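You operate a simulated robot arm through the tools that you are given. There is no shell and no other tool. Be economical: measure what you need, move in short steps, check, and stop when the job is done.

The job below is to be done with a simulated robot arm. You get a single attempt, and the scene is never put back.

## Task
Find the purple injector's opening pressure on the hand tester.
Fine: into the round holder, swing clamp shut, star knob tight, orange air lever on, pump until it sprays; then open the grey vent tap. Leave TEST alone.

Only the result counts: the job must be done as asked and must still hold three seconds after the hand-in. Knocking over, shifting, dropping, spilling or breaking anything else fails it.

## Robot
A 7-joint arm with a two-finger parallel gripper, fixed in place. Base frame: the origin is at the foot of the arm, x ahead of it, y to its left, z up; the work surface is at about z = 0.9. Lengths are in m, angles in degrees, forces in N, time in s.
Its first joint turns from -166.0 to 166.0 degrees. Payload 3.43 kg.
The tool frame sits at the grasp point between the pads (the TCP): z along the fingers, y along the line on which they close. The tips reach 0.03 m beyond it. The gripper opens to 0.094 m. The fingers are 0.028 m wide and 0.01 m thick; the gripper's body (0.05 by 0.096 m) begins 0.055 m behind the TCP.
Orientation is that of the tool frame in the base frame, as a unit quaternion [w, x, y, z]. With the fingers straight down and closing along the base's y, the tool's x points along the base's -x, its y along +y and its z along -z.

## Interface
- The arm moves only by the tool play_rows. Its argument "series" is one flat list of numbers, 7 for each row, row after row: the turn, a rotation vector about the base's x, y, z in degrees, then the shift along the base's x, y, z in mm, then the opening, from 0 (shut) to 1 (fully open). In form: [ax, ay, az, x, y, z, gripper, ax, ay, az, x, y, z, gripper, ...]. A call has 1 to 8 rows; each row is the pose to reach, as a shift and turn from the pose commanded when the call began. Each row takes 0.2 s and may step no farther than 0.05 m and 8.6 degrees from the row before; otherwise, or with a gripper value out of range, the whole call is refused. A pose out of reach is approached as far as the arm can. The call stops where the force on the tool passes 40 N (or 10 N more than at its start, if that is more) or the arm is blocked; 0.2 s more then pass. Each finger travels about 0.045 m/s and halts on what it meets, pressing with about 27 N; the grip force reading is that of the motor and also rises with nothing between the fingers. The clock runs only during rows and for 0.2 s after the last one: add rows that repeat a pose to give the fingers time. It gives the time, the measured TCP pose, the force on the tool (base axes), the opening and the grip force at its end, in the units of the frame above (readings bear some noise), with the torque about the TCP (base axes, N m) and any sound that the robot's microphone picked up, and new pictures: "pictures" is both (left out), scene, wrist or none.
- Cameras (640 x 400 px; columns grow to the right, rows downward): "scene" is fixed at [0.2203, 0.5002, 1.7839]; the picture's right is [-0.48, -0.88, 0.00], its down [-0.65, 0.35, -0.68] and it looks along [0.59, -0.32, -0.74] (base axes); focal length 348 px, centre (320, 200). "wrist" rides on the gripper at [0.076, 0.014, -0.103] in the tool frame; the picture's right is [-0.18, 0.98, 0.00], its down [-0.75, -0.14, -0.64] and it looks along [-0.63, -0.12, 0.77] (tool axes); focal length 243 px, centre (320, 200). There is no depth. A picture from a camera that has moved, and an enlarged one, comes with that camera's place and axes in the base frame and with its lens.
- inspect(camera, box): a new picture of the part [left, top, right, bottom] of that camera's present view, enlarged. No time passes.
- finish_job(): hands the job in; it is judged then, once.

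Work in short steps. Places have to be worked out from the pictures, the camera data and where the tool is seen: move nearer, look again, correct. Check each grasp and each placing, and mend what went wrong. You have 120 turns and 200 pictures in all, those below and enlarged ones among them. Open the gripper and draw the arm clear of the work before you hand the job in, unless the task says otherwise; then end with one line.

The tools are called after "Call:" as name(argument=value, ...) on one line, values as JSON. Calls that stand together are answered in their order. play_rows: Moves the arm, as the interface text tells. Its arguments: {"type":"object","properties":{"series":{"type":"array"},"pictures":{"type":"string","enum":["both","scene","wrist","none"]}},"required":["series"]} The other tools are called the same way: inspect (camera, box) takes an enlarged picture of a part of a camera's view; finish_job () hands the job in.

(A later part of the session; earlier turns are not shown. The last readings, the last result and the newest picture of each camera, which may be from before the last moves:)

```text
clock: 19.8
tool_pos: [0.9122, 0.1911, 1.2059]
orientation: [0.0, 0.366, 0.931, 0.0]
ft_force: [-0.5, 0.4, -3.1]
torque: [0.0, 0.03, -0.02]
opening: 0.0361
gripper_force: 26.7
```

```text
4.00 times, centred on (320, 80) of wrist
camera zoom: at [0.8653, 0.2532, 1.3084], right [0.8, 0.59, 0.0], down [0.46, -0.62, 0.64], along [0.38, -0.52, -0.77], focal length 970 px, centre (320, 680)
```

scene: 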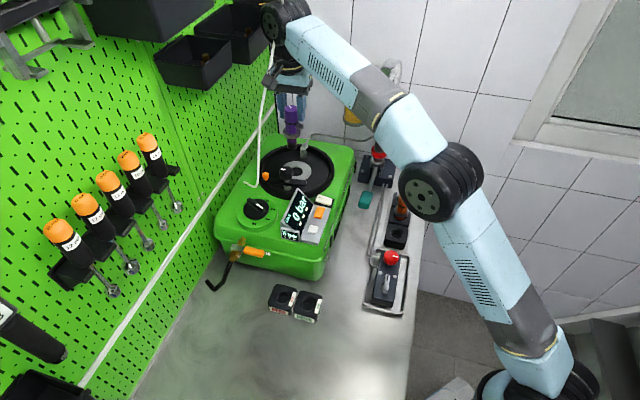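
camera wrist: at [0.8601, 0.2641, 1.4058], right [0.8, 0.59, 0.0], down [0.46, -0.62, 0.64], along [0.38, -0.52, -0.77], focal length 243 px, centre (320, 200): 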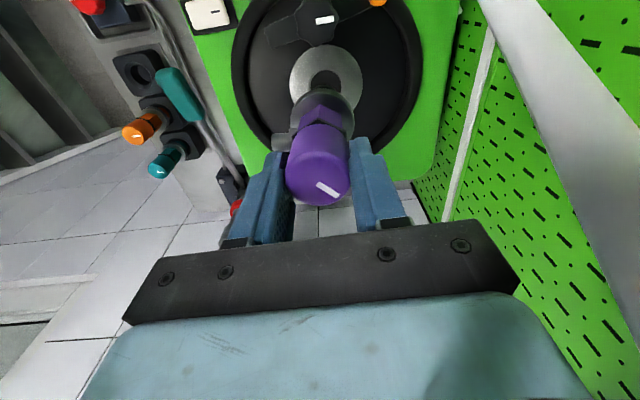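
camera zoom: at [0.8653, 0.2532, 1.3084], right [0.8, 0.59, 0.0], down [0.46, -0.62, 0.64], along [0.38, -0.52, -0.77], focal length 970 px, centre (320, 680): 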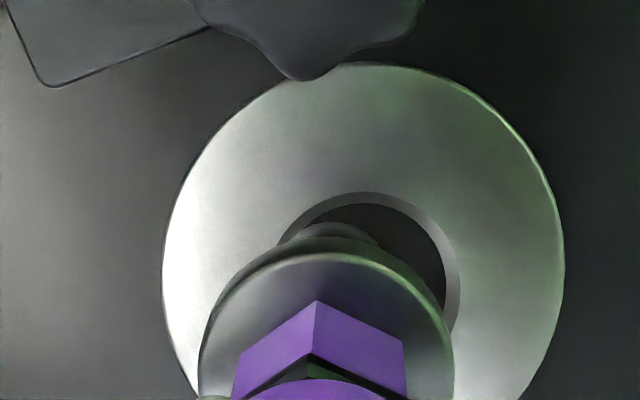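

Nearly concentric. I shift ~3 mm toward (+x,+y) as a compromise between views and lower gently.

Call:
play_rows(series=[0, 0, 0, 2, 2, 0, 0, 0, 0, 0, 2, 2, -4, 0, 0, 0, 0, 2, 2, -8, 0, 0, 0, 0, 2, 2, -12, 0, 0, 0, 0, 2, 2, -12, 0], pictures="none")

Call:
inspect(camera="scene", box=[280, 140, 320, 190])

Call:
inspect(camera="wrist", box=[265, 30, 375, 130])

```text
clock: 21.0
tool_pos: [0.9143, 0.1926, 1.1949]
orientation: [0.0, 0.367, 0.93, 0.0]
ft_force: [3.5, -1.6, 5.5]
torque: [-0.16, -0.28, -0.02]
opening: 0.0358
gripper_force: 26.6
```

```text
8.00 times, centred on (300, 165) of scene
camera zoom: at [0.2203, 0.5002, 1.7839], right [-0.48, -0.88, 0.0], down [-0.65, 0.35, -0.68], along [0.59, -0.32, -0.74], focal length 2788 px, centre (480, 480)
```

zoom: 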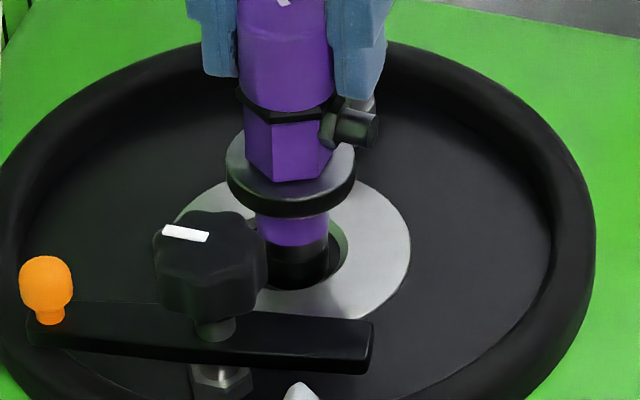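

```text
4.00 times, centred on (320, 80) of wrist
camera zoom: at [0.8668, 0.2549, 1.298], right [0.8, 0.59, 0.0], down [0.45, -0.62, 0.64], along [0.38, -0.52, -0.77], focal length 970 px, centre (320, 680)
```

zoom: 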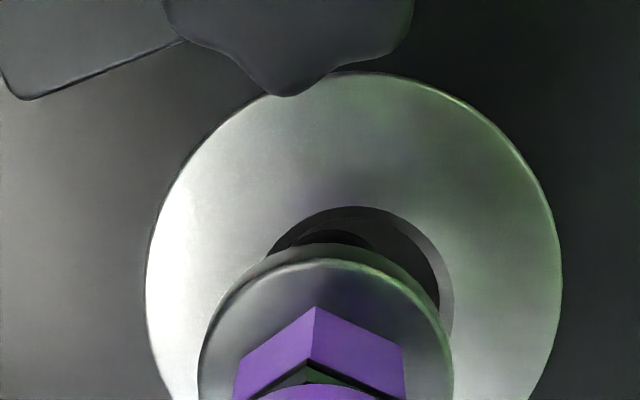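

Contact on the camera-facing side of the rim (lateral force +x,-y). I raise 4 mm, shift (+4,-2) mm and lower again.

Call:
play_rows(series=[0, 0, 0, 0, 0, 5, 0, 0, 0, 0, 4, -2, 5, 0, 0, 0, 0, 4, -2, 0, 0, 0, 0, 0, 4, -2, -4, 0, 0, 0, 0, 4, -2, -8, 0, 0, 0, 0, 4, -2, -8, 0], pictures="none")

Call:
inspect(camera="scene", box=[280, 140, 320, 190])

Call:
inspect(camera="wrist", box=[265, 30, 375, 130])

```text
clock: 22.4
tool_pos: [0.92, 0.1903, 1.1864]
orientation: [0.0, 0.366, 0.931, -0.001]
ft_force: [-0.3, 0.3, -3.8]
torque: [0.01, -0.01, -0.03]
opening: 0.0355
gripper_force: 26.7
```

```text
8.00 times, centred on (300, 165) of scene
camera zoom: at [0.2203, 0.5002, 1.7839], right [-0.48, -0.88, 0.0], down [-0.65, 0.35, -0.68], along [0.59, -0.32, -0.74], focal length 2788 px, centre (480, 480)
```

zoom: 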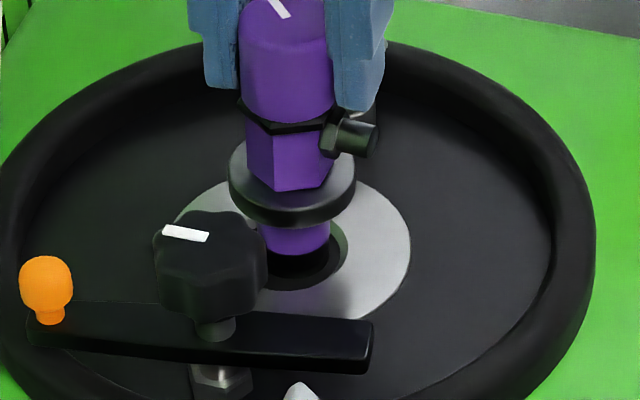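

```text
4.00 times, centred on (320, 80) of wrist
camera zoom: at [0.8721, 0.2527, 1.2884], right [0.8, 0.59, 0.0], down [0.46, -0.62, 0.64], along [0.38, -0.52, -0.77], focal length 970 px, centre (320, 680)
```

zoom: 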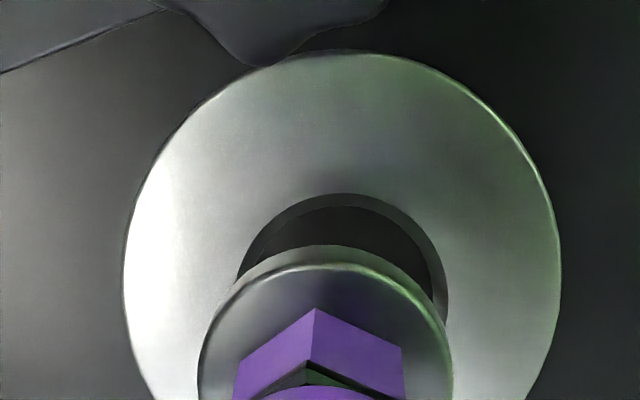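

Free of contact, nozzle entering the hole. Continue lowering in small steps.

Call:
play_rows(series=[0, 0, 0, 0, 0, -4, 0, 0, 0, 0, 0, 0, -8, 0, 0, 0, 0, 0, 0, -12, 0, 0, 0, 0, 0, 0, -12, 0], pictures="none")

Call:
inspect(camera="scene", box=[280, 140, 320, 190])

Call:
inspect(camera="wrist", box=[265, 30, 375, 130])

```text
clock: 23.4
tool_pos: [0.9192, 0.1897, 1.1749]
orientation: [0.001, 0.365, 0.931, 0.0]
ft_force: [0.5, 0.5, -2.8]
torque: [-0.02, -0.02, -0.03]
opening: 0.0353
gripper_force: 27.1
```

```text
8.00 times, centred on (300, 165) of scene
camera zoom: at [0.2203, 0.5002, 1.7839], right [-0.48, -0.88, 0.0], down [-0.65, 0.35, -0.68], along [0.59, -0.32, -0.74], focal length 2788 px, centre (480, 480)
```

zoom: 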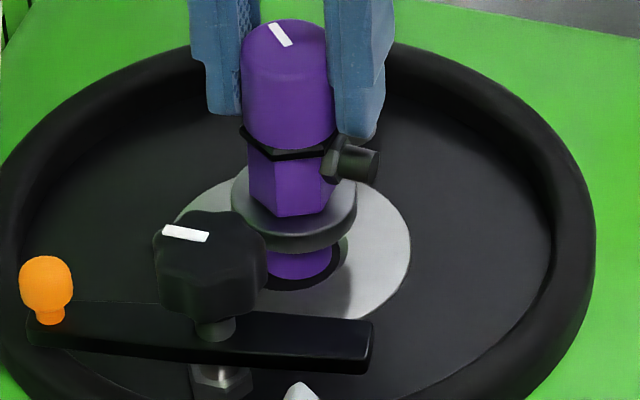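

```text
4.00 times, centred on (320, 80) of wrist
camera zoom: at [0.8719, 0.2528, 1.2765], right [0.8, 0.59, 0.0], down [0.46, -0.62, 0.64], along [0.38, -0.52, -0.77], focal length 970 px, centre (320, 680)
```

zoom: 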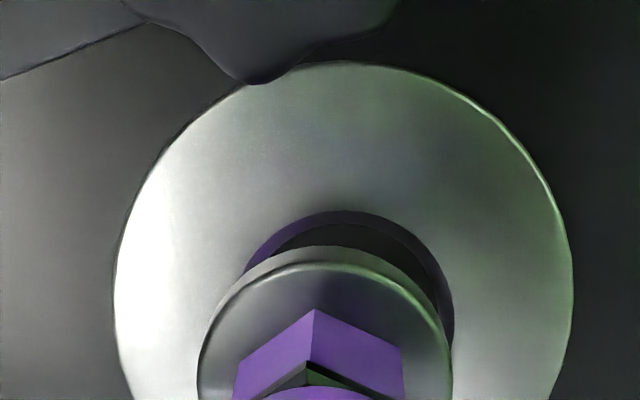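

In the hole with no contact. Continue down until the flange seats.

Call:
play_rows(series=[0, 0, 0, 0, 0, -4, 0, 0, 0, 0, 0, 0, -7, 0, 0, 0, 0, 0, 0, -10, 0, 0, 0, 0, 0, 0, -10, 0], pictures="none")

Call:
inspect(camera="scene", box=[280, 140, 320, 190])

Call:
inspect(camera="wrist", box=[265, 30, 375, 130])

```text
clock: 24.4
tool_pos: [0.9187, 0.1903, 1.1634]
orientation: [0.0, 0.366, 0.931, 0.0]
ft_force: [0.0, 0.3, -2.1]
torque: [-0.04, -0.01, 0.01]
opening: 0.0355
gripper_force: 27.3
```

```text
8.00 times, centred on (300, 165) of scene
camera zoom: at [0.2203, 0.5002, 1.7839], right [-0.48, -0.88, 0.0], down [-0.65, 0.35, -0.68], along [0.59, -0.32, -0.74], focal length 2788 px, centre (480, 480)
```

zoom: 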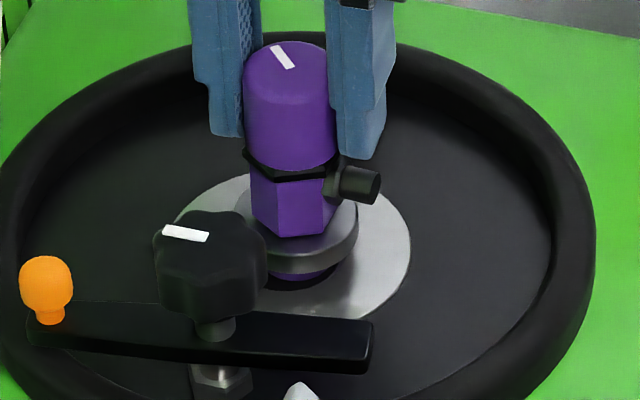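

```text
4.00 times, centred on (320, 80) of wrist
camera zoom: at [0.8717, 0.2528, 1.2667], right [0.8, 0.59, 0.0], down [0.46, -0.62, 0.64], along [0.38, -0.52, -0.77], focal length 970 px, centre (320, 680)
```

zoom: 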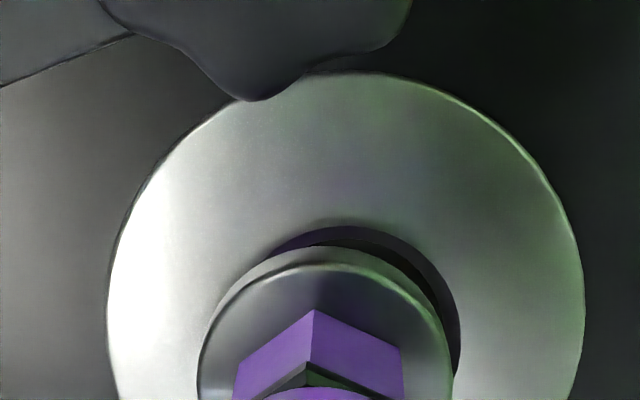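

A few mm to go; continue down.

Call:
play_rows(series=[0, 0, 0, 1, 0, -3, 0, 0, 0, 0, 1, 0, -6, 0, 0, 0, 0, 1, 0, -9, 0, 0, 0, 0, 1, 0, -9, 0], pictures="none")

Call:
inspect(camera="scene", box=[280, 140, 320, 190])

```text
clock: 25.4
tool_pos: [0.918, 0.191, 1.1578]
orientation: [0.0, 0.365, 0.931, 0.003]
ft_force: [5.3, 7.7, 24.7]
torque: [0.72, -0.36, -0.04]
opening: 0.0343
gripper_force: 26.3
```

```text
8.00 times, centred on (300, 165) of scene
camera zoom: at [0.2203, 0.5002, 1.7839], right [-0.48, -0.88, 0.0], down [-0.65, 0.35, -0.68], along [0.59, -0.32, -0.74], focal length 2788 px, centre (480, 480)
```

zoom: 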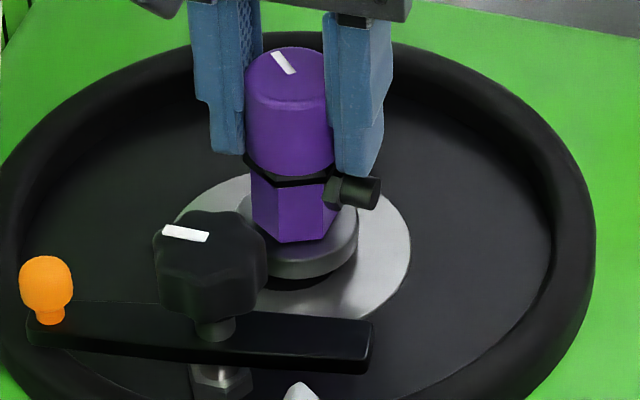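

Flange contact felt (≈27 N). I ease up 2 mm and open the fingers slightly to let the injector settle, keeping them round it.

Call:
play_rows(series=[0, 0, 0, 0, 0, 3, 0, 0, 0, 0, 0, 0, 3, 0.45, 0, 0, 0, 0, 0, 3, 0.45, 0, 0, 0, 0, 0, 3, 0.45, 0, 0, 0, 0, 0, 3, 0.45], pictures="none")

Call:
inspect(camera="scene", box=[280, 140, 320, 190])

Call:
inspect(camera="wrist", box=[255, 40, 395, 220])

```text
clock: 26.6
tool_pos: [0.919, 0.1909, 1.1579]
orientation: [0.001, 0.366, 0.931, 0.001]
ft_force: [0.1, 0.4, 0.2]
torque: [-0.01, -0.02, 0.01]
opening: 0.0424
gripper_force: 0.2
```

```text
8.00 times, centred on (300, 165) of scene
camera zoom: at [0.2203, 0.5002, 1.7839], right [-0.48, -0.88, 0.0], down [-0.65, 0.35, -0.68], along [0.59, -0.32, -0.74], focal length 2788 px, centre (480, 480)
```

zoom: 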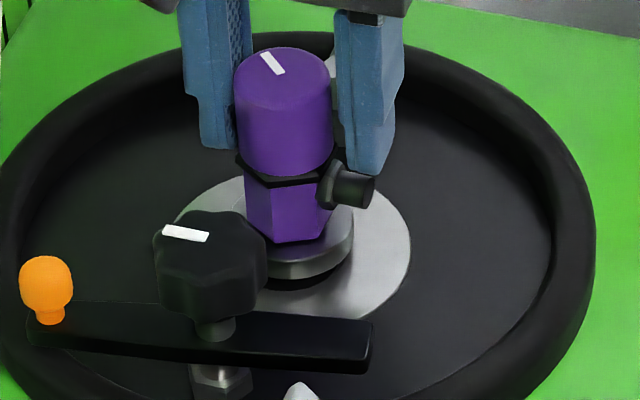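

```text
2.22 times, centred on (325, 130) of wrist
camera zoom: at [0.8725, 0.253, 1.26], right [0.8, 0.59, 0.0], down [0.46, -0.62, 0.64], along [0.38, -0.52, -0.77], focal length 539 px, centre (309, 356)
```

zoom: 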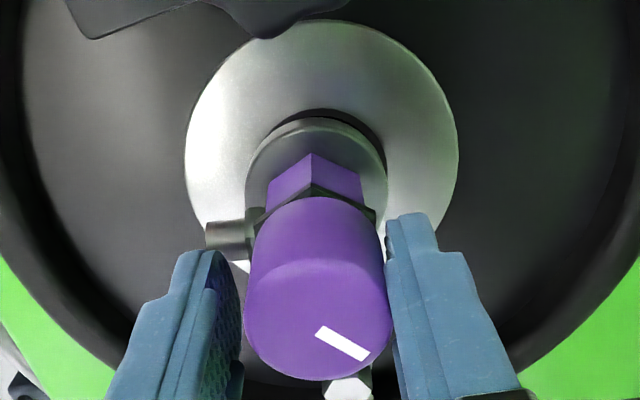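

The flange rests on the ring but is ~4 mm off-centre (hole sliver visible on one side). I re-grip, lift 3 mm, shift (-2,+3) mm and set down again.

Call:
play_rows(series=[0, 0, 0, 0, 0, 0, 0, 0, 0, 0, 0, 0, 0, 0, 0, 0, 0, 0, 0, 3, 0, 0, 0, 0, -2, 3, 3, 0, 0, 0, 0, -2, 3, 0, 0, 0, 0, 0, -2, 3, -2, 0, 0, 0, 0, -2, 3, -2, 0], pictures="none")

Call:
inspect(camera="scene", box=[280, 140, 320, 190])

Call:
inspect(camera="wrist", box=[255, 40, 395, 220])

```text
clock: 28.2
tool_pos: [0.9179, 0.1931, 1.1577]
orientation: [0.0, 0.366, 0.931, 0.001]
ft_force: [2.7, 1.1, 10.9]
torque: [0.03, -0.29, -0.04]
opening: 0.0348
gripper_force: 26.9
```

```text
8.00 times, centred on (300, 165) of scene
camera zoom: at [0.2203, 0.5002, 1.7839], right [-0.48, -0.88, 0.0], down [-0.65, 0.35, -0.68], along [0.59, -0.32, -0.74], focal length 2788 px, centre (480, 480)
```

zoom: 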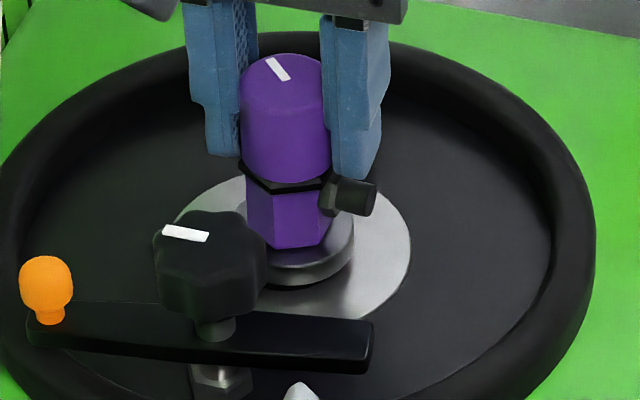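

```text
2.22 times, centred on (325, 130) of wrist
camera zoom: at [0.8697, 0.2556, 1.26], right [0.8, 0.59, 0.0], down [0.45, -0.62, 0.64], along [0.38, -0.52, -0.77], focal length 539 px, centre (309, 356)
```

zoom: 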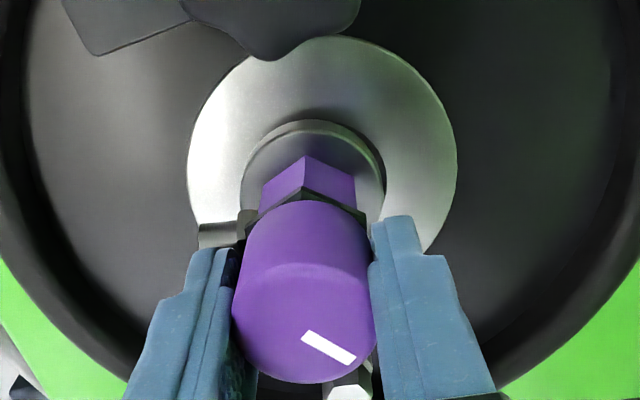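

Now well-seated and concentric. Release and rise straight up.

Call:
play_rows(series=[0, 0, 0, 0, 0, 1, 0.6, 0, 0, 0, 0, 0, 1, 0.6, 0, 0, 0, 0, 0, 1, 0.6, 0, 0, 0, 0, 0, 20, 0.6, 0, 0, 0, 0, 0, 55, 0.6, 0, 0, 0, 0, 0, 95, 0.6, 0, 0, 0, 0, 0, 130, 0.6])

Call:
inspect(camera="scene", box=[250, 130, 340, 210])

Call:
inspect(camera="wrist", box=[225, 0, 425, 160])

```text
clock: 29.8
tool_pos: [0.9173, 0.1916, 1.2862]
orientation: [0.001, 0.366, 0.931, 0.0]
ft_force: [0.6, 0.2, 0.7]
torque: [-0.01, -0.04, 0.01]
opening: 0.0565
gripper_force: 0.1
camera wrist: at [0.8699, 0.2549, 1.3886], right [0.8, 0.59, 0.0], down [0.46, -0.62, 0.64], along [0.38, -0.52, -0.77], focal length 243 px, centre (320, 200)
```

scene: 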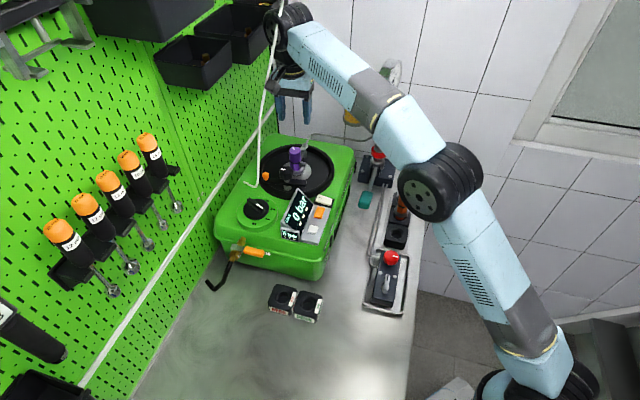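
wrist: 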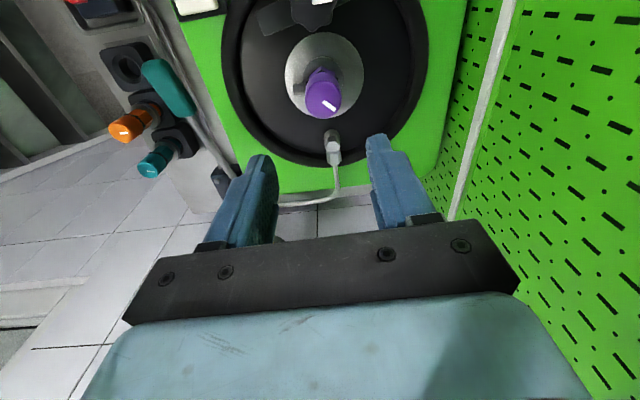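

```text
5.00 times, centred on (295, 170) of scene
camera zoom: at [0.2203, 0.5002, 1.7839], right [-0.48, -0.88, 0.0], down [-0.65, 0.35, -0.68], along [0.59, -0.32, -0.74], focal length 1742 px, centre (445, 350)
```

zoom: 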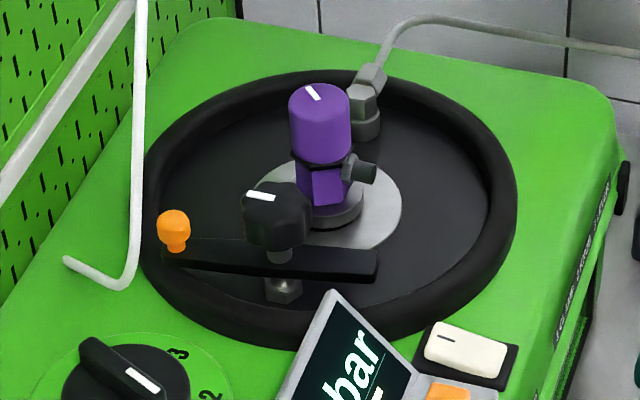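

```text
2.50 times, centred on (325, 80) of wrist
camera zoom: at [0.8699, 0.2549, 1.3886], right [0.8, 0.59, 0.0], down [0.46, -0.62, 0.64], along [0.38, -0.52, -0.77], focal length 606 px, centre (308, 500)
```

zoom: 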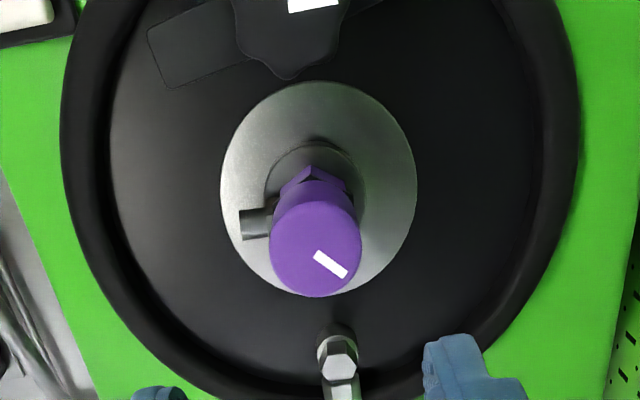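

The injector is seated. Next is the clamp's orange peg; a white hanging rod is nearby, so I back off, close the gripper and turn the camera (+133° yaw) to look toward the pegboard side.

Call:
play_rows(series=[0, 0, 8.5, -20, -9, 10, 0.3, 0, 0, 17, -40, -18, 20, 0.1, 0, 0, 25.5, -60, -27, 30, 0, 0, 0, 34, -80, -36, 40, 0, 0, 0, 42.5, -100, -45, 40, 0, 0, 0, 51, -120, -54, 40, 0, 0, 0, 59.5, -140, -63, 40, 0, 0, 0, 68, -157, -72, 40, 0], pictures="none")

Call:
play_rows(series=[0, 0, 8.2, 0, 0, 0, 0, 0, 0, 16.4, 0, 0, 0, 0, 0, 0, 24.6, 0, 0, 0, 0, 0, 0, 32.8, 0, 0, 0, 0, 0, 0, 41, 0, 0, 0, 0, 0, 0, 49, 0, 0, 0, 0, 0, 0, 57, 0, 0, 0, 0, 0, 0, 65, 0, 0, 0, 0])

```text
clock: 31.6
tool_pos: [0.7614, 0.1202, 1.3275]
orientation: [0.0, -0.219, 0.976, 0.0]
ft_force: [-0.2, 0.1, -0.1]
torque: [-0.01, 0.01, -0.01]
opening: 0.0001
gripper_force: 26.7
```

```text
clock: 33.4
tool_pos: [0.7623, 0.1208, 1.3264]
orientation: [0.0, 0.708, -0.706, 0.0]
ft_force: [-0.2, 0.6, 0.1]
torque: [0.04, 0.0, -0.01]
opening: 0.0
gripper_force: 27.2
camera wrist: at [0.746, 0.0453, 1.4285], right [-0.98, 0.18, 0.0], down [0.14, 0.75, 0.64], along [0.12, 0.63, -0.77], focal length 243 px, centre (320, 200)
```

scene: 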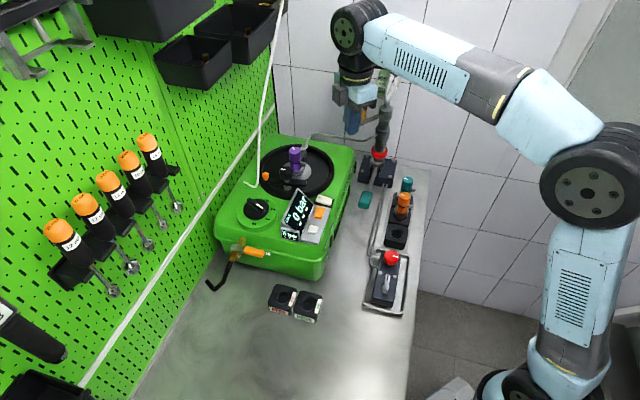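
wrist: 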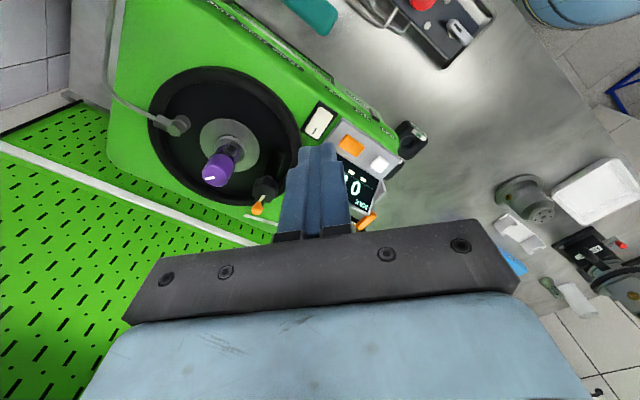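

I shift a bit to see the peg and rod clear of the fingers.

Call:
play_rows(series=[0, 0, 0, -20, 25, 0, 0, 0, 0, 0, -40, 50, 0, 0, 0, 0, 0, -40, 70, 0, 0], pictures="wrist")

Call:
inspect(camera="wrist", box=[120, 60, 300, 240])

```text
clock: 34.2
tool_pos: [0.721, 0.1919, 1.3254]
orientation: [0.0, 0.708, -0.707, 0.0]
ft_force: [-0.2, 0.8, -0.1]
torque: [0.02, -0.05, 0.01]
opening: 0.0001
gripper_force: 27.3
camera wrist: at [0.7049, 0.1155, 1.4289], right [-0.98, 0.18, 0.0], down [0.14, 0.75, 0.64], along [0.12, 0.63, -0.77], focal length 243 px, centre (320, 200)
```

wrist: 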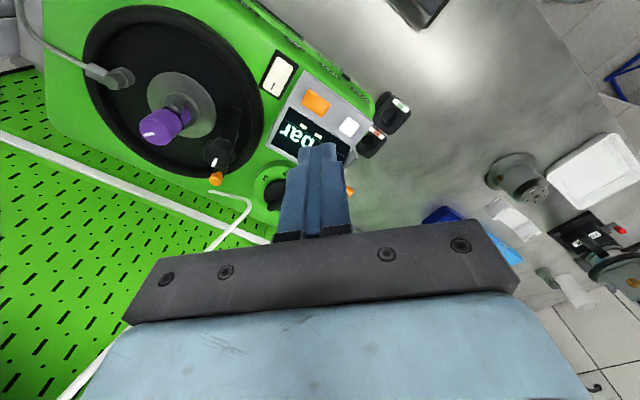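

```text
2.22 times, centred on (210, 150) of wrist
camera zoom: at [0.7049, 0.1155, 1.4289], right [-0.98, 0.18, 0.0], down [0.14, 0.75, 0.64], along [0.12, 0.63, -0.77], focal length 539 px, centre (564, 311)
```

zoom: 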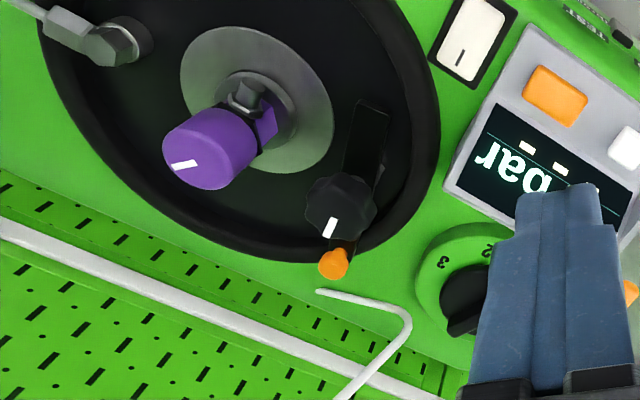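

Located: hook bend (0.861,0.337,1.13), peg (0.901,0.295,1.119), pivot (0.865,0.247). I'll push the peg in -x with closed fingers, tool tilted 18° so the body stays away from the rod. First move above the start point.

Call:
play_rows(series=[3, 0, 0, 36, 4, 0, 0, 6, 0, 0, 72, 8, 0, 0, 9, 0, 0, 108, 12, 0, 0, 12, 0, 0, 144, 16, 0, 0, 15, 0, 0, 180, 20, 0, 0, 18, 0, 0, 220, 24, 0, 0, 18, 0, 0, 220, 24, 0, 0], pictures="none")

Call:
play_rows(series=[0, 0, 0, 0, 10, -30, 0, 0, 0, 0, 0, 20, -60, 0, 0, 0, 0, 0, 30, -90, 0, 0, 0, 0, 0, 45, -120, 0, 0, 0, 0, 0, 50, -135, 0])

Call:
inspect(camera="wrist", box=[200, 60, 440, 240])

Call:
inspect(camera="scene", box=[230, 60, 350, 210])

```text
clock: 35.8
tool_pos: [0.9346, 0.2119, 1.3213]
orientation: [-0.11, 0.699, -0.698, -0.111]
ft_force: [-0.4, -0.1, -0.2]
torque: [-0.01, 0.02, 0.0]
opening: 0.0
gripper_force: 26.7
out of reach, approached as far as the arm can: row 6, 7
```

```text
clock: 37.0
tool_pos: [0.9354, 0.2611, 1.1867]
orientation: [-0.111, 0.699, -0.698, -0.11]
ft_force: [0.6, 0.0, -0.2]
torque: [-0.02, -0.02, 0.01]
opening: 0.0
gripper_force: 26.8
camera wrist: at [0.9199, 0.1571, 1.2612], right [-0.98, 0.17, 0.06], down [0.14, 0.52, 0.84], along [0.12, 0.84, -0.53], focal length 243 px, centre (320, 200)
```

scene: 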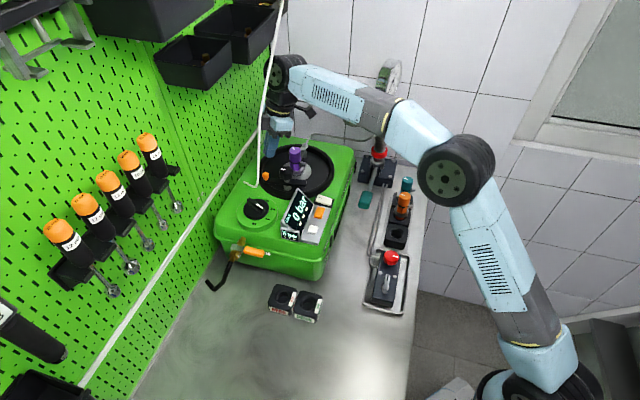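
wrist: 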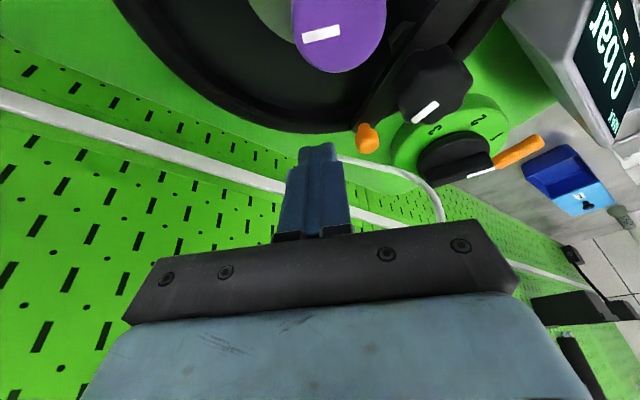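

```text
2.22 times, centred on (320, 150) of wrist
camera zoom: at [0.9199, 0.1571, 1.2612], right [-0.98, 0.17, 0.06], down [0.14, 0.52, 0.84], along [0.12, 0.84, -0.53], focal length 539 px, centre (320, 311)
```

zoom: 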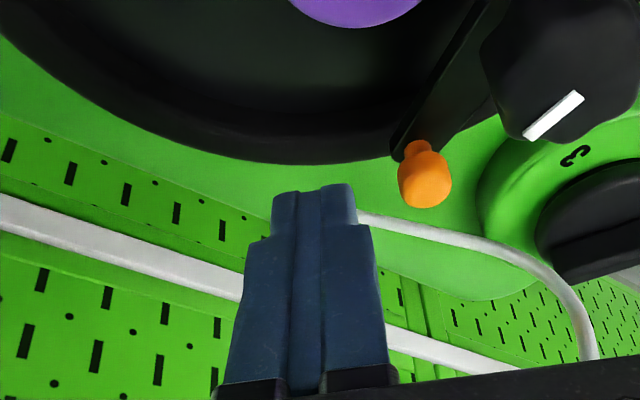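

```text
2.67 times, centred on (290, 135) of scene
camera zoom: at [0.2203, 0.5002, 1.7839], right [-0.48, -0.88, 0.0], down [-0.65, 0.35, -0.68], along [0.59, -0.32, -0.74], focal length 929 px, centre (400, 373)
```

zoom: 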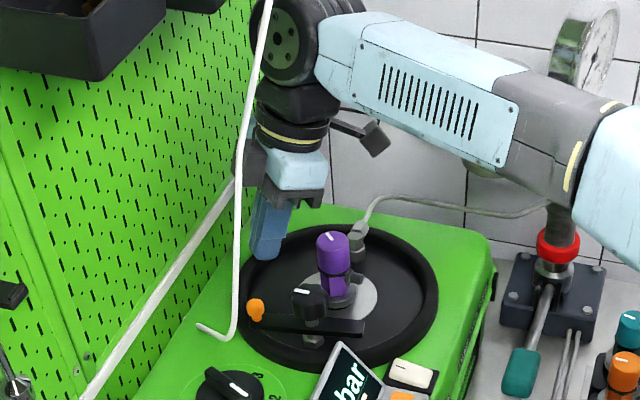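

Rod leans toward -y as it rises, so I increase tilt to 25° and descend beside the peg.

Call:
play_rows(series=[4, 0, 0, 0, 5, -10, 0, 7, 0, 0, 0, 12, -25, 0, 7, 0, 0, 0, 21, -40, 0, 7, 0, 0, 0, 21, -46, 0, 7, 0, 0, 0, 21, -46, 0], pictures="none")

Call:
inspect(camera="wrist", box=[200, 60, 440, 240])

Call:
inspect(camera="scene", box=[230, 90, 330, 210])

```text
clock: 38.2
tool_pos: [0.9357, 0.2847, 1.1413]
orientation: [0.153, -0.69, 0.691, 0.153]
ft_force: [-0.9, -0.8, 0.0]
torque: [-0.03, -0.01, 0.03]
opening: 0.0001
gripper_force: 27.1
```

```text
2.22 times, centred on (320, 150) of wrist
camera zoom: at [0.9194, 0.1722, 1.202], right [-0.98, 0.17, 0.08], down [0.14, 0.41, 0.9], along [0.12, 0.9, -0.43], focal length 539 px, centre (320, 311)
```

zoom: 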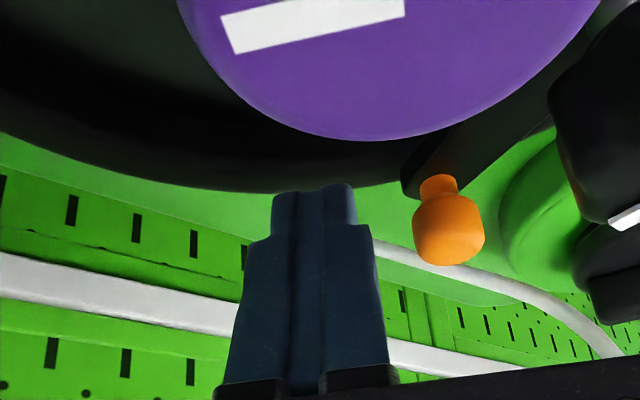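

```text
3.33 times, centred on (280, 150) of scene
camera zoom: at [0.2203, 0.5002, 1.7839], right [-0.48, -0.88, 0.0], down [-0.65, 0.35, -0.68], along [0.59, -0.32, -0.74], focal length 1162 px, centre (453, 367)
```

zoom: 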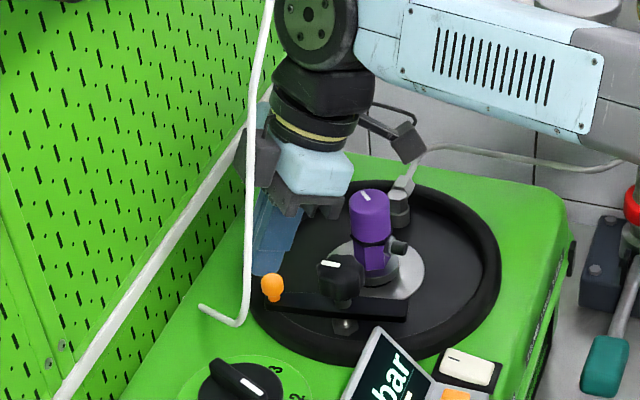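

A dark part of the gripper sits near the rod in view; zoom in to judge clearance before pushing.

Call:
inspect(camera="scene", box=[245, 100, 305, 190])

```text
4.44 times, centred on (275, 145) of scene
camera zoom: at [0.2203, 0.5002, 1.7839], right [-0.48, -0.88, 0.0], down [-0.65, 0.35, -0.68], along [0.59, -0.32, -0.74], focal length 1549 px, centre (520, 444)
```

zoom: 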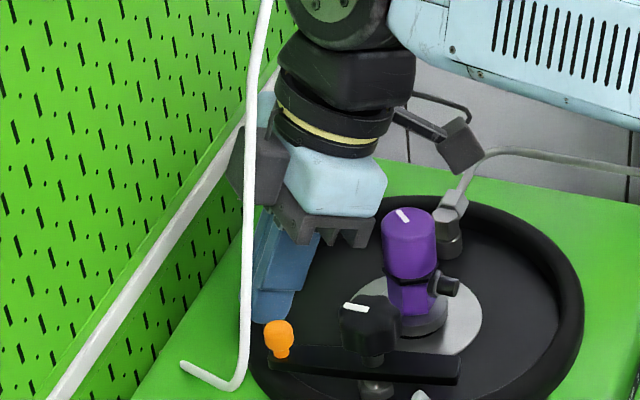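

The gripper body would pass within ~2 cm of the rod, so instead I'll push the clamp bar's other end from inside the pan with a vertical tool. Retreat up and away first.

Call:
play_rows(series=[0, 0, 0, 0, -10, 40, 0, 0, 0, 0, 0, -30, 80, 0, 0, 0, 0, 0, -60, 110, 0, -7, 0, 0, 0, -87, 120, 0, -14, 0, 0, -20, -90, 120, 0, -20, 0, 0, -50, -90, 120, 0, -25, 0, 0, -85, -90, 120, 0, -25, 0, 0, -120, -90, 120, 0])

Call:
inspect(camera="wrist", box=[180, 60, 420, 240])

```text
clock: 40.0
tool_pos: [0.8155, 0.1942, 1.2619]
orientation: [0.001, 0.708, -0.706, 0.0]
ft_force: [0.6, -0.4, -1.1]
torque: [0.03, 0.05, -0.01]
opening: 0.0002
gripper_force: 26.9
camera wrist: at [0.7993, 0.1188, 1.3642], right [-0.98, 0.18, 0.0], down [0.14, 0.75, 0.64], along [0.12, 0.63, -0.77], focal length 243 px, centre (320, 200)
```

scene: 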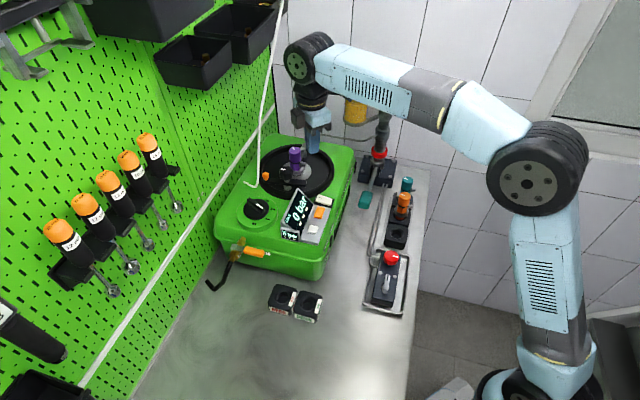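
wrist: 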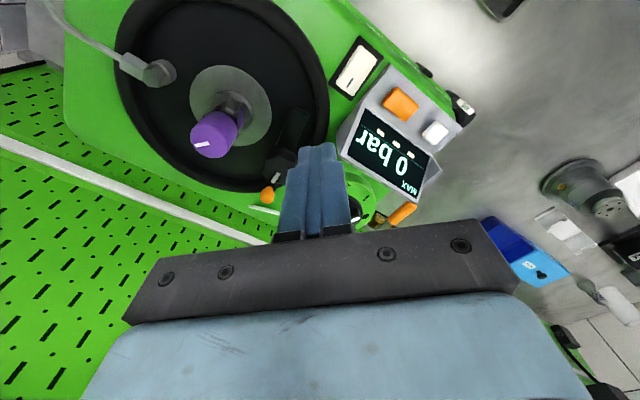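

```text
2.22 times, centred on (300, 150) of wrist
camera zoom: at [0.7993, 0.1188, 1.3642], right [-0.98, 0.18, 0.0], down [0.14, 0.75, 0.64], along [0.12, 0.63, -0.77], focal length 539 px, centre (364, 311)
```

zoom: 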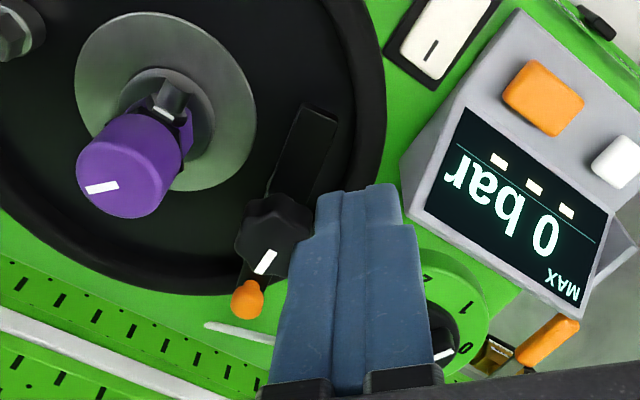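

The bar is clearly visible: end at (0.8375,0.207). I rotate to θ=55° so the finger's thin side faces the bar and descend beside it to tip z≈1.12, then check.

Call:
play_rows(series=[0, 0, -8, 2, 10, 0, 0, 0, 0, -16, 4, 20, 0, 0, 0, 0, -24, 6, 31, -20, 0, 0, 0, -32, 7, 31, -50, 0, 0, 0, -35, 7, 31, -80, 0, 0, 0, -35, 7, 31, -112, 0, 0, 0, -35, 7, 31, -112, 0], pictures="none")

Call:
inspect(camera="wrist", box=[220, 60, 420, 220])

Call:
inspect(camera="scene", box=[255, 120, 345, 220])

```text
clock: 41.6
tool_pos: [0.822, 0.2248, 1.1501]
orientation: [0.0, -0.462, 0.887, 0.001]
ft_force: [-0.3, -0.2, 0.5]
torque: [-0.01, -0.01, -0.01]
opening: 0.0
gripper_force: 27.0
```

```text
2.50 times, centred on (320, 140) of wrist
camera zoom: at [0.7649, 0.1709, 1.2531], right [-0.7, 0.71, 0.0], down [0.55, 0.54, 0.64], along [0.46, 0.45, -0.77], focal length 606 px, centre (320, 350)
```

zoom: 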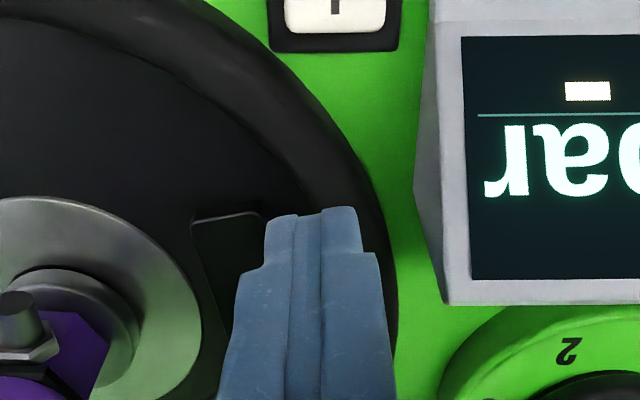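

```text
4.00 times, centred on (300, 170) of scene
camera zoom: at [0.2203, 0.5002, 1.7839], right [-0.48, -0.88, 0.0], down [-0.65, 0.35, -0.68], along [0.59, -0.32, -0.74], focal length 1394 px, centre (400, 320)
```

zoom: 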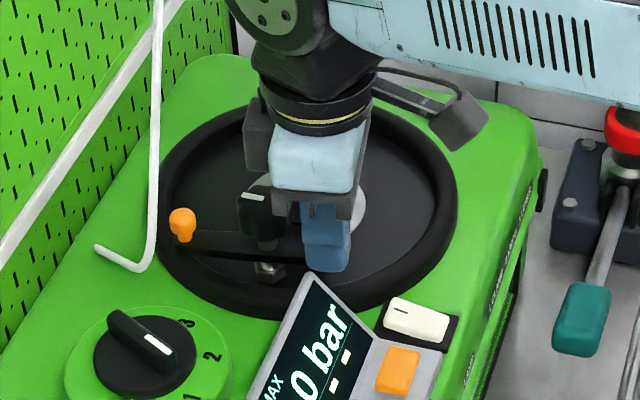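

Finger sits just beside the bar. Shift 2 mm away and lower to tip z≈1.096 watching for contact.

Call:
play_rows(series=[0, 0, 0, -1.5, 1.5, 0, 0, 0, 0, 0, -1.5, 1.5, -8, 0, 0, 0, 0, -1.5, 1.5, -16, 0, 0, 0, 0, -1.5, 1.5, -23, 0, 0, 0, 0, -1.5, 1.5, -23, 0], pictures="none")

Call:
inspect(camera="wrist", box=[220, 60, 420, 220])

Call:
inspect(camera="scene", box=[270, 140, 340, 220])

```text
clock: 42.8
tool_pos: [0.8198, 0.2266, 1.1294]
orientation: [0.0, -0.461, 0.887, 0.0]
ft_force: [1.6, 0.2, 10.3]
torque: [-0.09, 0.04, 0.06]
opening: 0.0001
gripper_force: 27.2
```

```text
2.50 times, centred on (320, 140) of wrist
camera zoom: at [0.7628, 0.1729, 1.2303], right [-0.7, 0.71, 0.0], down [0.55, 0.54, 0.64], along [0.46, 0.45, -0.77], focal length 606 px, centre (320, 350)
```

zoom: 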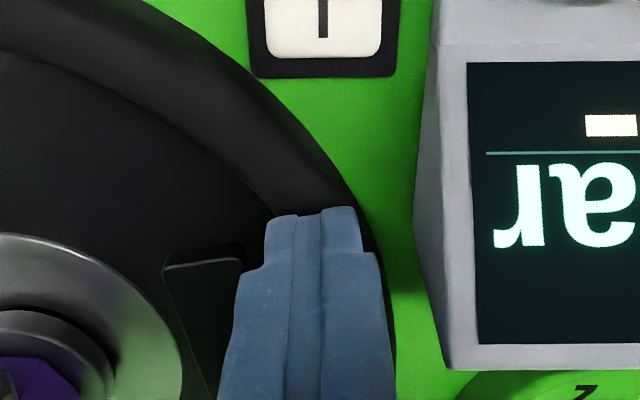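

```text
5.00 times, centred on (305, 180) of scene
camera zoom: at [0.2203, 0.5002, 1.7839], right [-0.48, -0.88, 0.0], down [-0.65, 0.35, -0.68], along [0.59, -0.32, -0.74], focal length 1742 px, centre (395, 300)
```

zoom: 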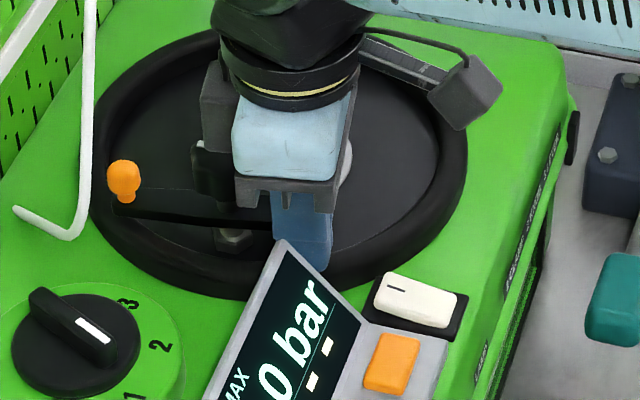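

The tip touches the pan rim at z≈1.099; I raise 5 mm and swing along an arc about the pivot, pushing the bar (first ~45°).

Call:
play_rows(series=[0, 0, 0, 0, 0, 6, 0, 0, 0, 4.5, 7.8, -5.4, 6, 0, 0, 0, 12.5, 12.1, -9.4, 6, 0, 0, 0, 20.5, 16.9, -12.7, 6, 0, 0, 0, 28.5, 21.8, -15.4, 6, 0, 0, 0, 36.5, 27, -17.3, 6, 0, 0, 0, 44.5, 32.4, -19.4, 6, 0], pictures="none")

Call:
inspect(camera="wrist", box=[220, 60, 420, 220])

Call:
inspect(camera="scene", box=[250, 130, 340, 220])

```text
clock: 44.4
tool_pos: [0.8526, 0.2057, 1.1326]
orientation: [0.0, 0.764, -0.645, -0.001]
ft_force: [-0.7, 1.2, 0.1]
torque: [0.0, 0.0, -0.05]
opening: 0.0
gripper_force: 26.7
```

```text
2.50 times, centred on (320, 140) of wrist
camera zoom: at [0.8502, 0.1295, 1.2348], right [-1.0, 0.02, 0.0], down [0.01, 0.77, 0.64], along [0.01, 0.64, -0.77], focal length 606 px, centre (320, 350)
```

zoom: 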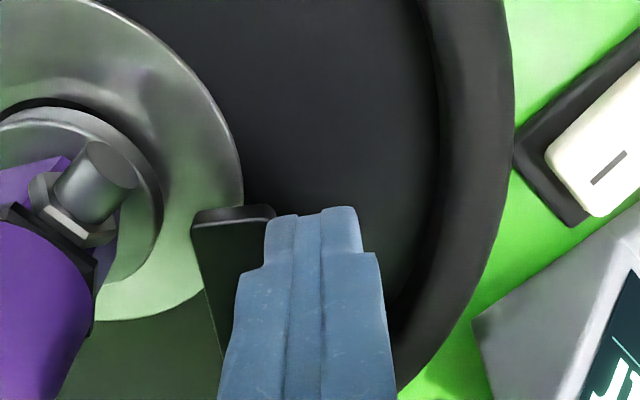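

```text
4.44 times, centred on (295, 175) of scene
camera zoom: at [0.2203, 0.5002, 1.7839], right [-0.48, -0.88, 0.0], down [-0.65, 0.35, -0.68], along [0.59, -0.32, -0.74], focal length 1549 px, centre (431, 311)
```

zoom: 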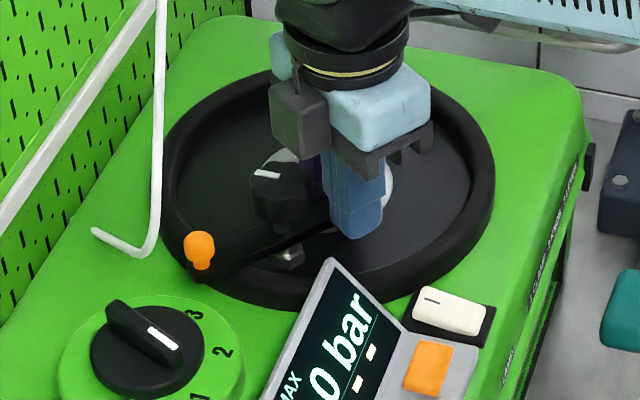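

The bar follows. Continue the arc to the injector direction.

Call:
play_rows(series=[0, 0, 8, 5.7, -1.4, 0, 0, 0, 0, 16, 11.5, -2, 0, 0, 0, 0, 24, 17.3, -1.8, 0, 0, 0, 0, 30, 21.7, -1, 0, 0, 0, 0, 33.5, 24, -0.5, 0, 0], pictures="none")

Call:
inspect(camera="wrist", box=[220, 60, 420, 220])

Call:
inspect(camera="scene", box=[250, 130, 340, 220])

```text
clock: 45.6
tool_pos: [0.8764, 0.2063, 1.1332]
orientation: [0.0, 0.918, -0.397, 0.0]
ft_force: [-0.9, -0.1, 0.1]
torque: [0.01, -0.01, 0.02]
opening: 0.0
gripper_force: 26.9
```

```text
2.50 times, centred on (320, 140) of wrist
camera zoom: at [0.917, 0.1413, 1.2354], right [-0.84, -0.54, 0.0], down [-0.41, 0.65, 0.64], along [-0.35, 0.54, -0.77], focal length 606 px, centre (320, 350)
```

zoom: 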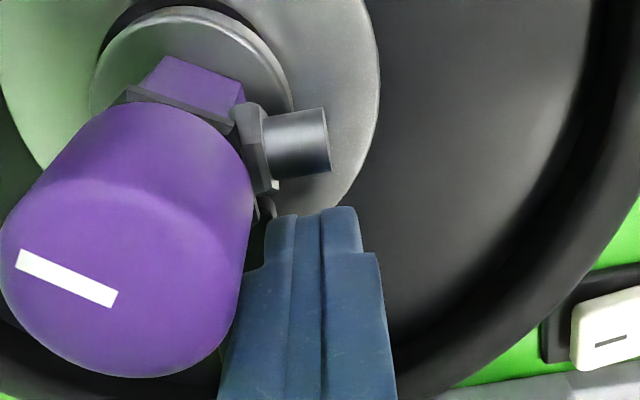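

```text
4.44 times, centred on (295, 175) of scene
camera zoom: at [0.2203, 0.5002, 1.7839], right [-0.48, -0.88, 0.0], down [-0.65, 0.35, -0.68], along [0.59, -0.32, -0.74], focal length 1549 px, centre (431, 311)
```

zoom: 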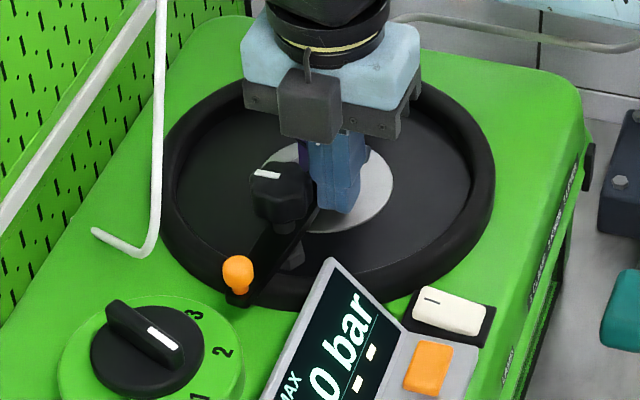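

Peg angle suggests ~5° more; push on gently, watching force.

Call:
play_rows(series=[0, 0, 2.5, 1.8, 0.5, 0, 0, 0, 0, 4.6, 3.3, 1.0, 0, 0, 0, 0, 6.5, 4.6, 1.6, 0, 0, 0, 0, 6.5, 4.6, 1.6, 0, 0], pictures="none")

Call:
inspect(camera="scene", box=[250, 130, 340, 220])

Call:
inspect(camera="wrist", box=[220, 60, 420, 220])

```text
clock: 46.6
tool_pos: [0.8811, 0.2092, 1.1324]
orientation: [0.0, 0.939, -0.345, 0.0]
ft_force: [-0.4, 0.5, -0.7]
torque: [-0.01, 0.0, 0.02]
opening: 0.0001
gripper_force: 27.1
```

```text
4.44 times, centred on (295, 175) of scene
camera zoom: at [0.2203, 0.5002, 1.7839], right [-0.48, -0.88, 0.0], down [-0.65, 0.35, -0.68], along [0.59, -0.32, -0.74], focal length 1549 px, centre (431, 311)
```

zoom: 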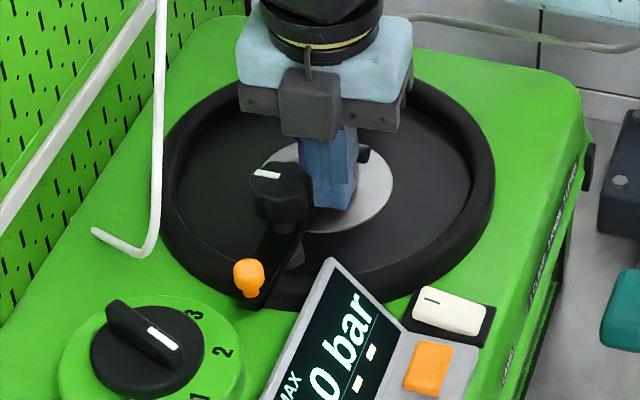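

```text
2.50 times, centred on (320, 140) of wrist
camera zoom: at [0.9285, 0.1481, 1.235], right [-0.78, -0.63, 0.0], down [-0.48, 0.6, 0.64], along [-0.4, 0.5, -0.77], focal length 606 px, centre (320, 350)
```

zoom: 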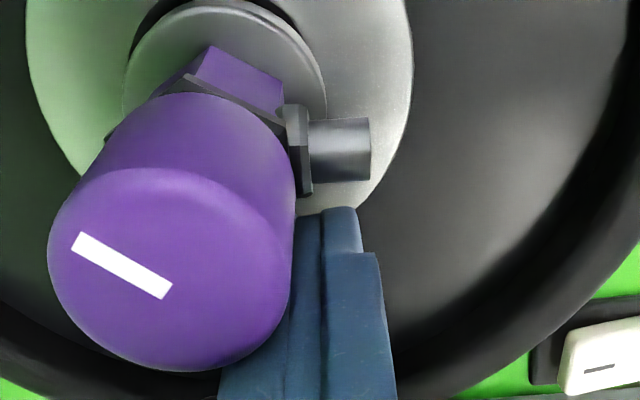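

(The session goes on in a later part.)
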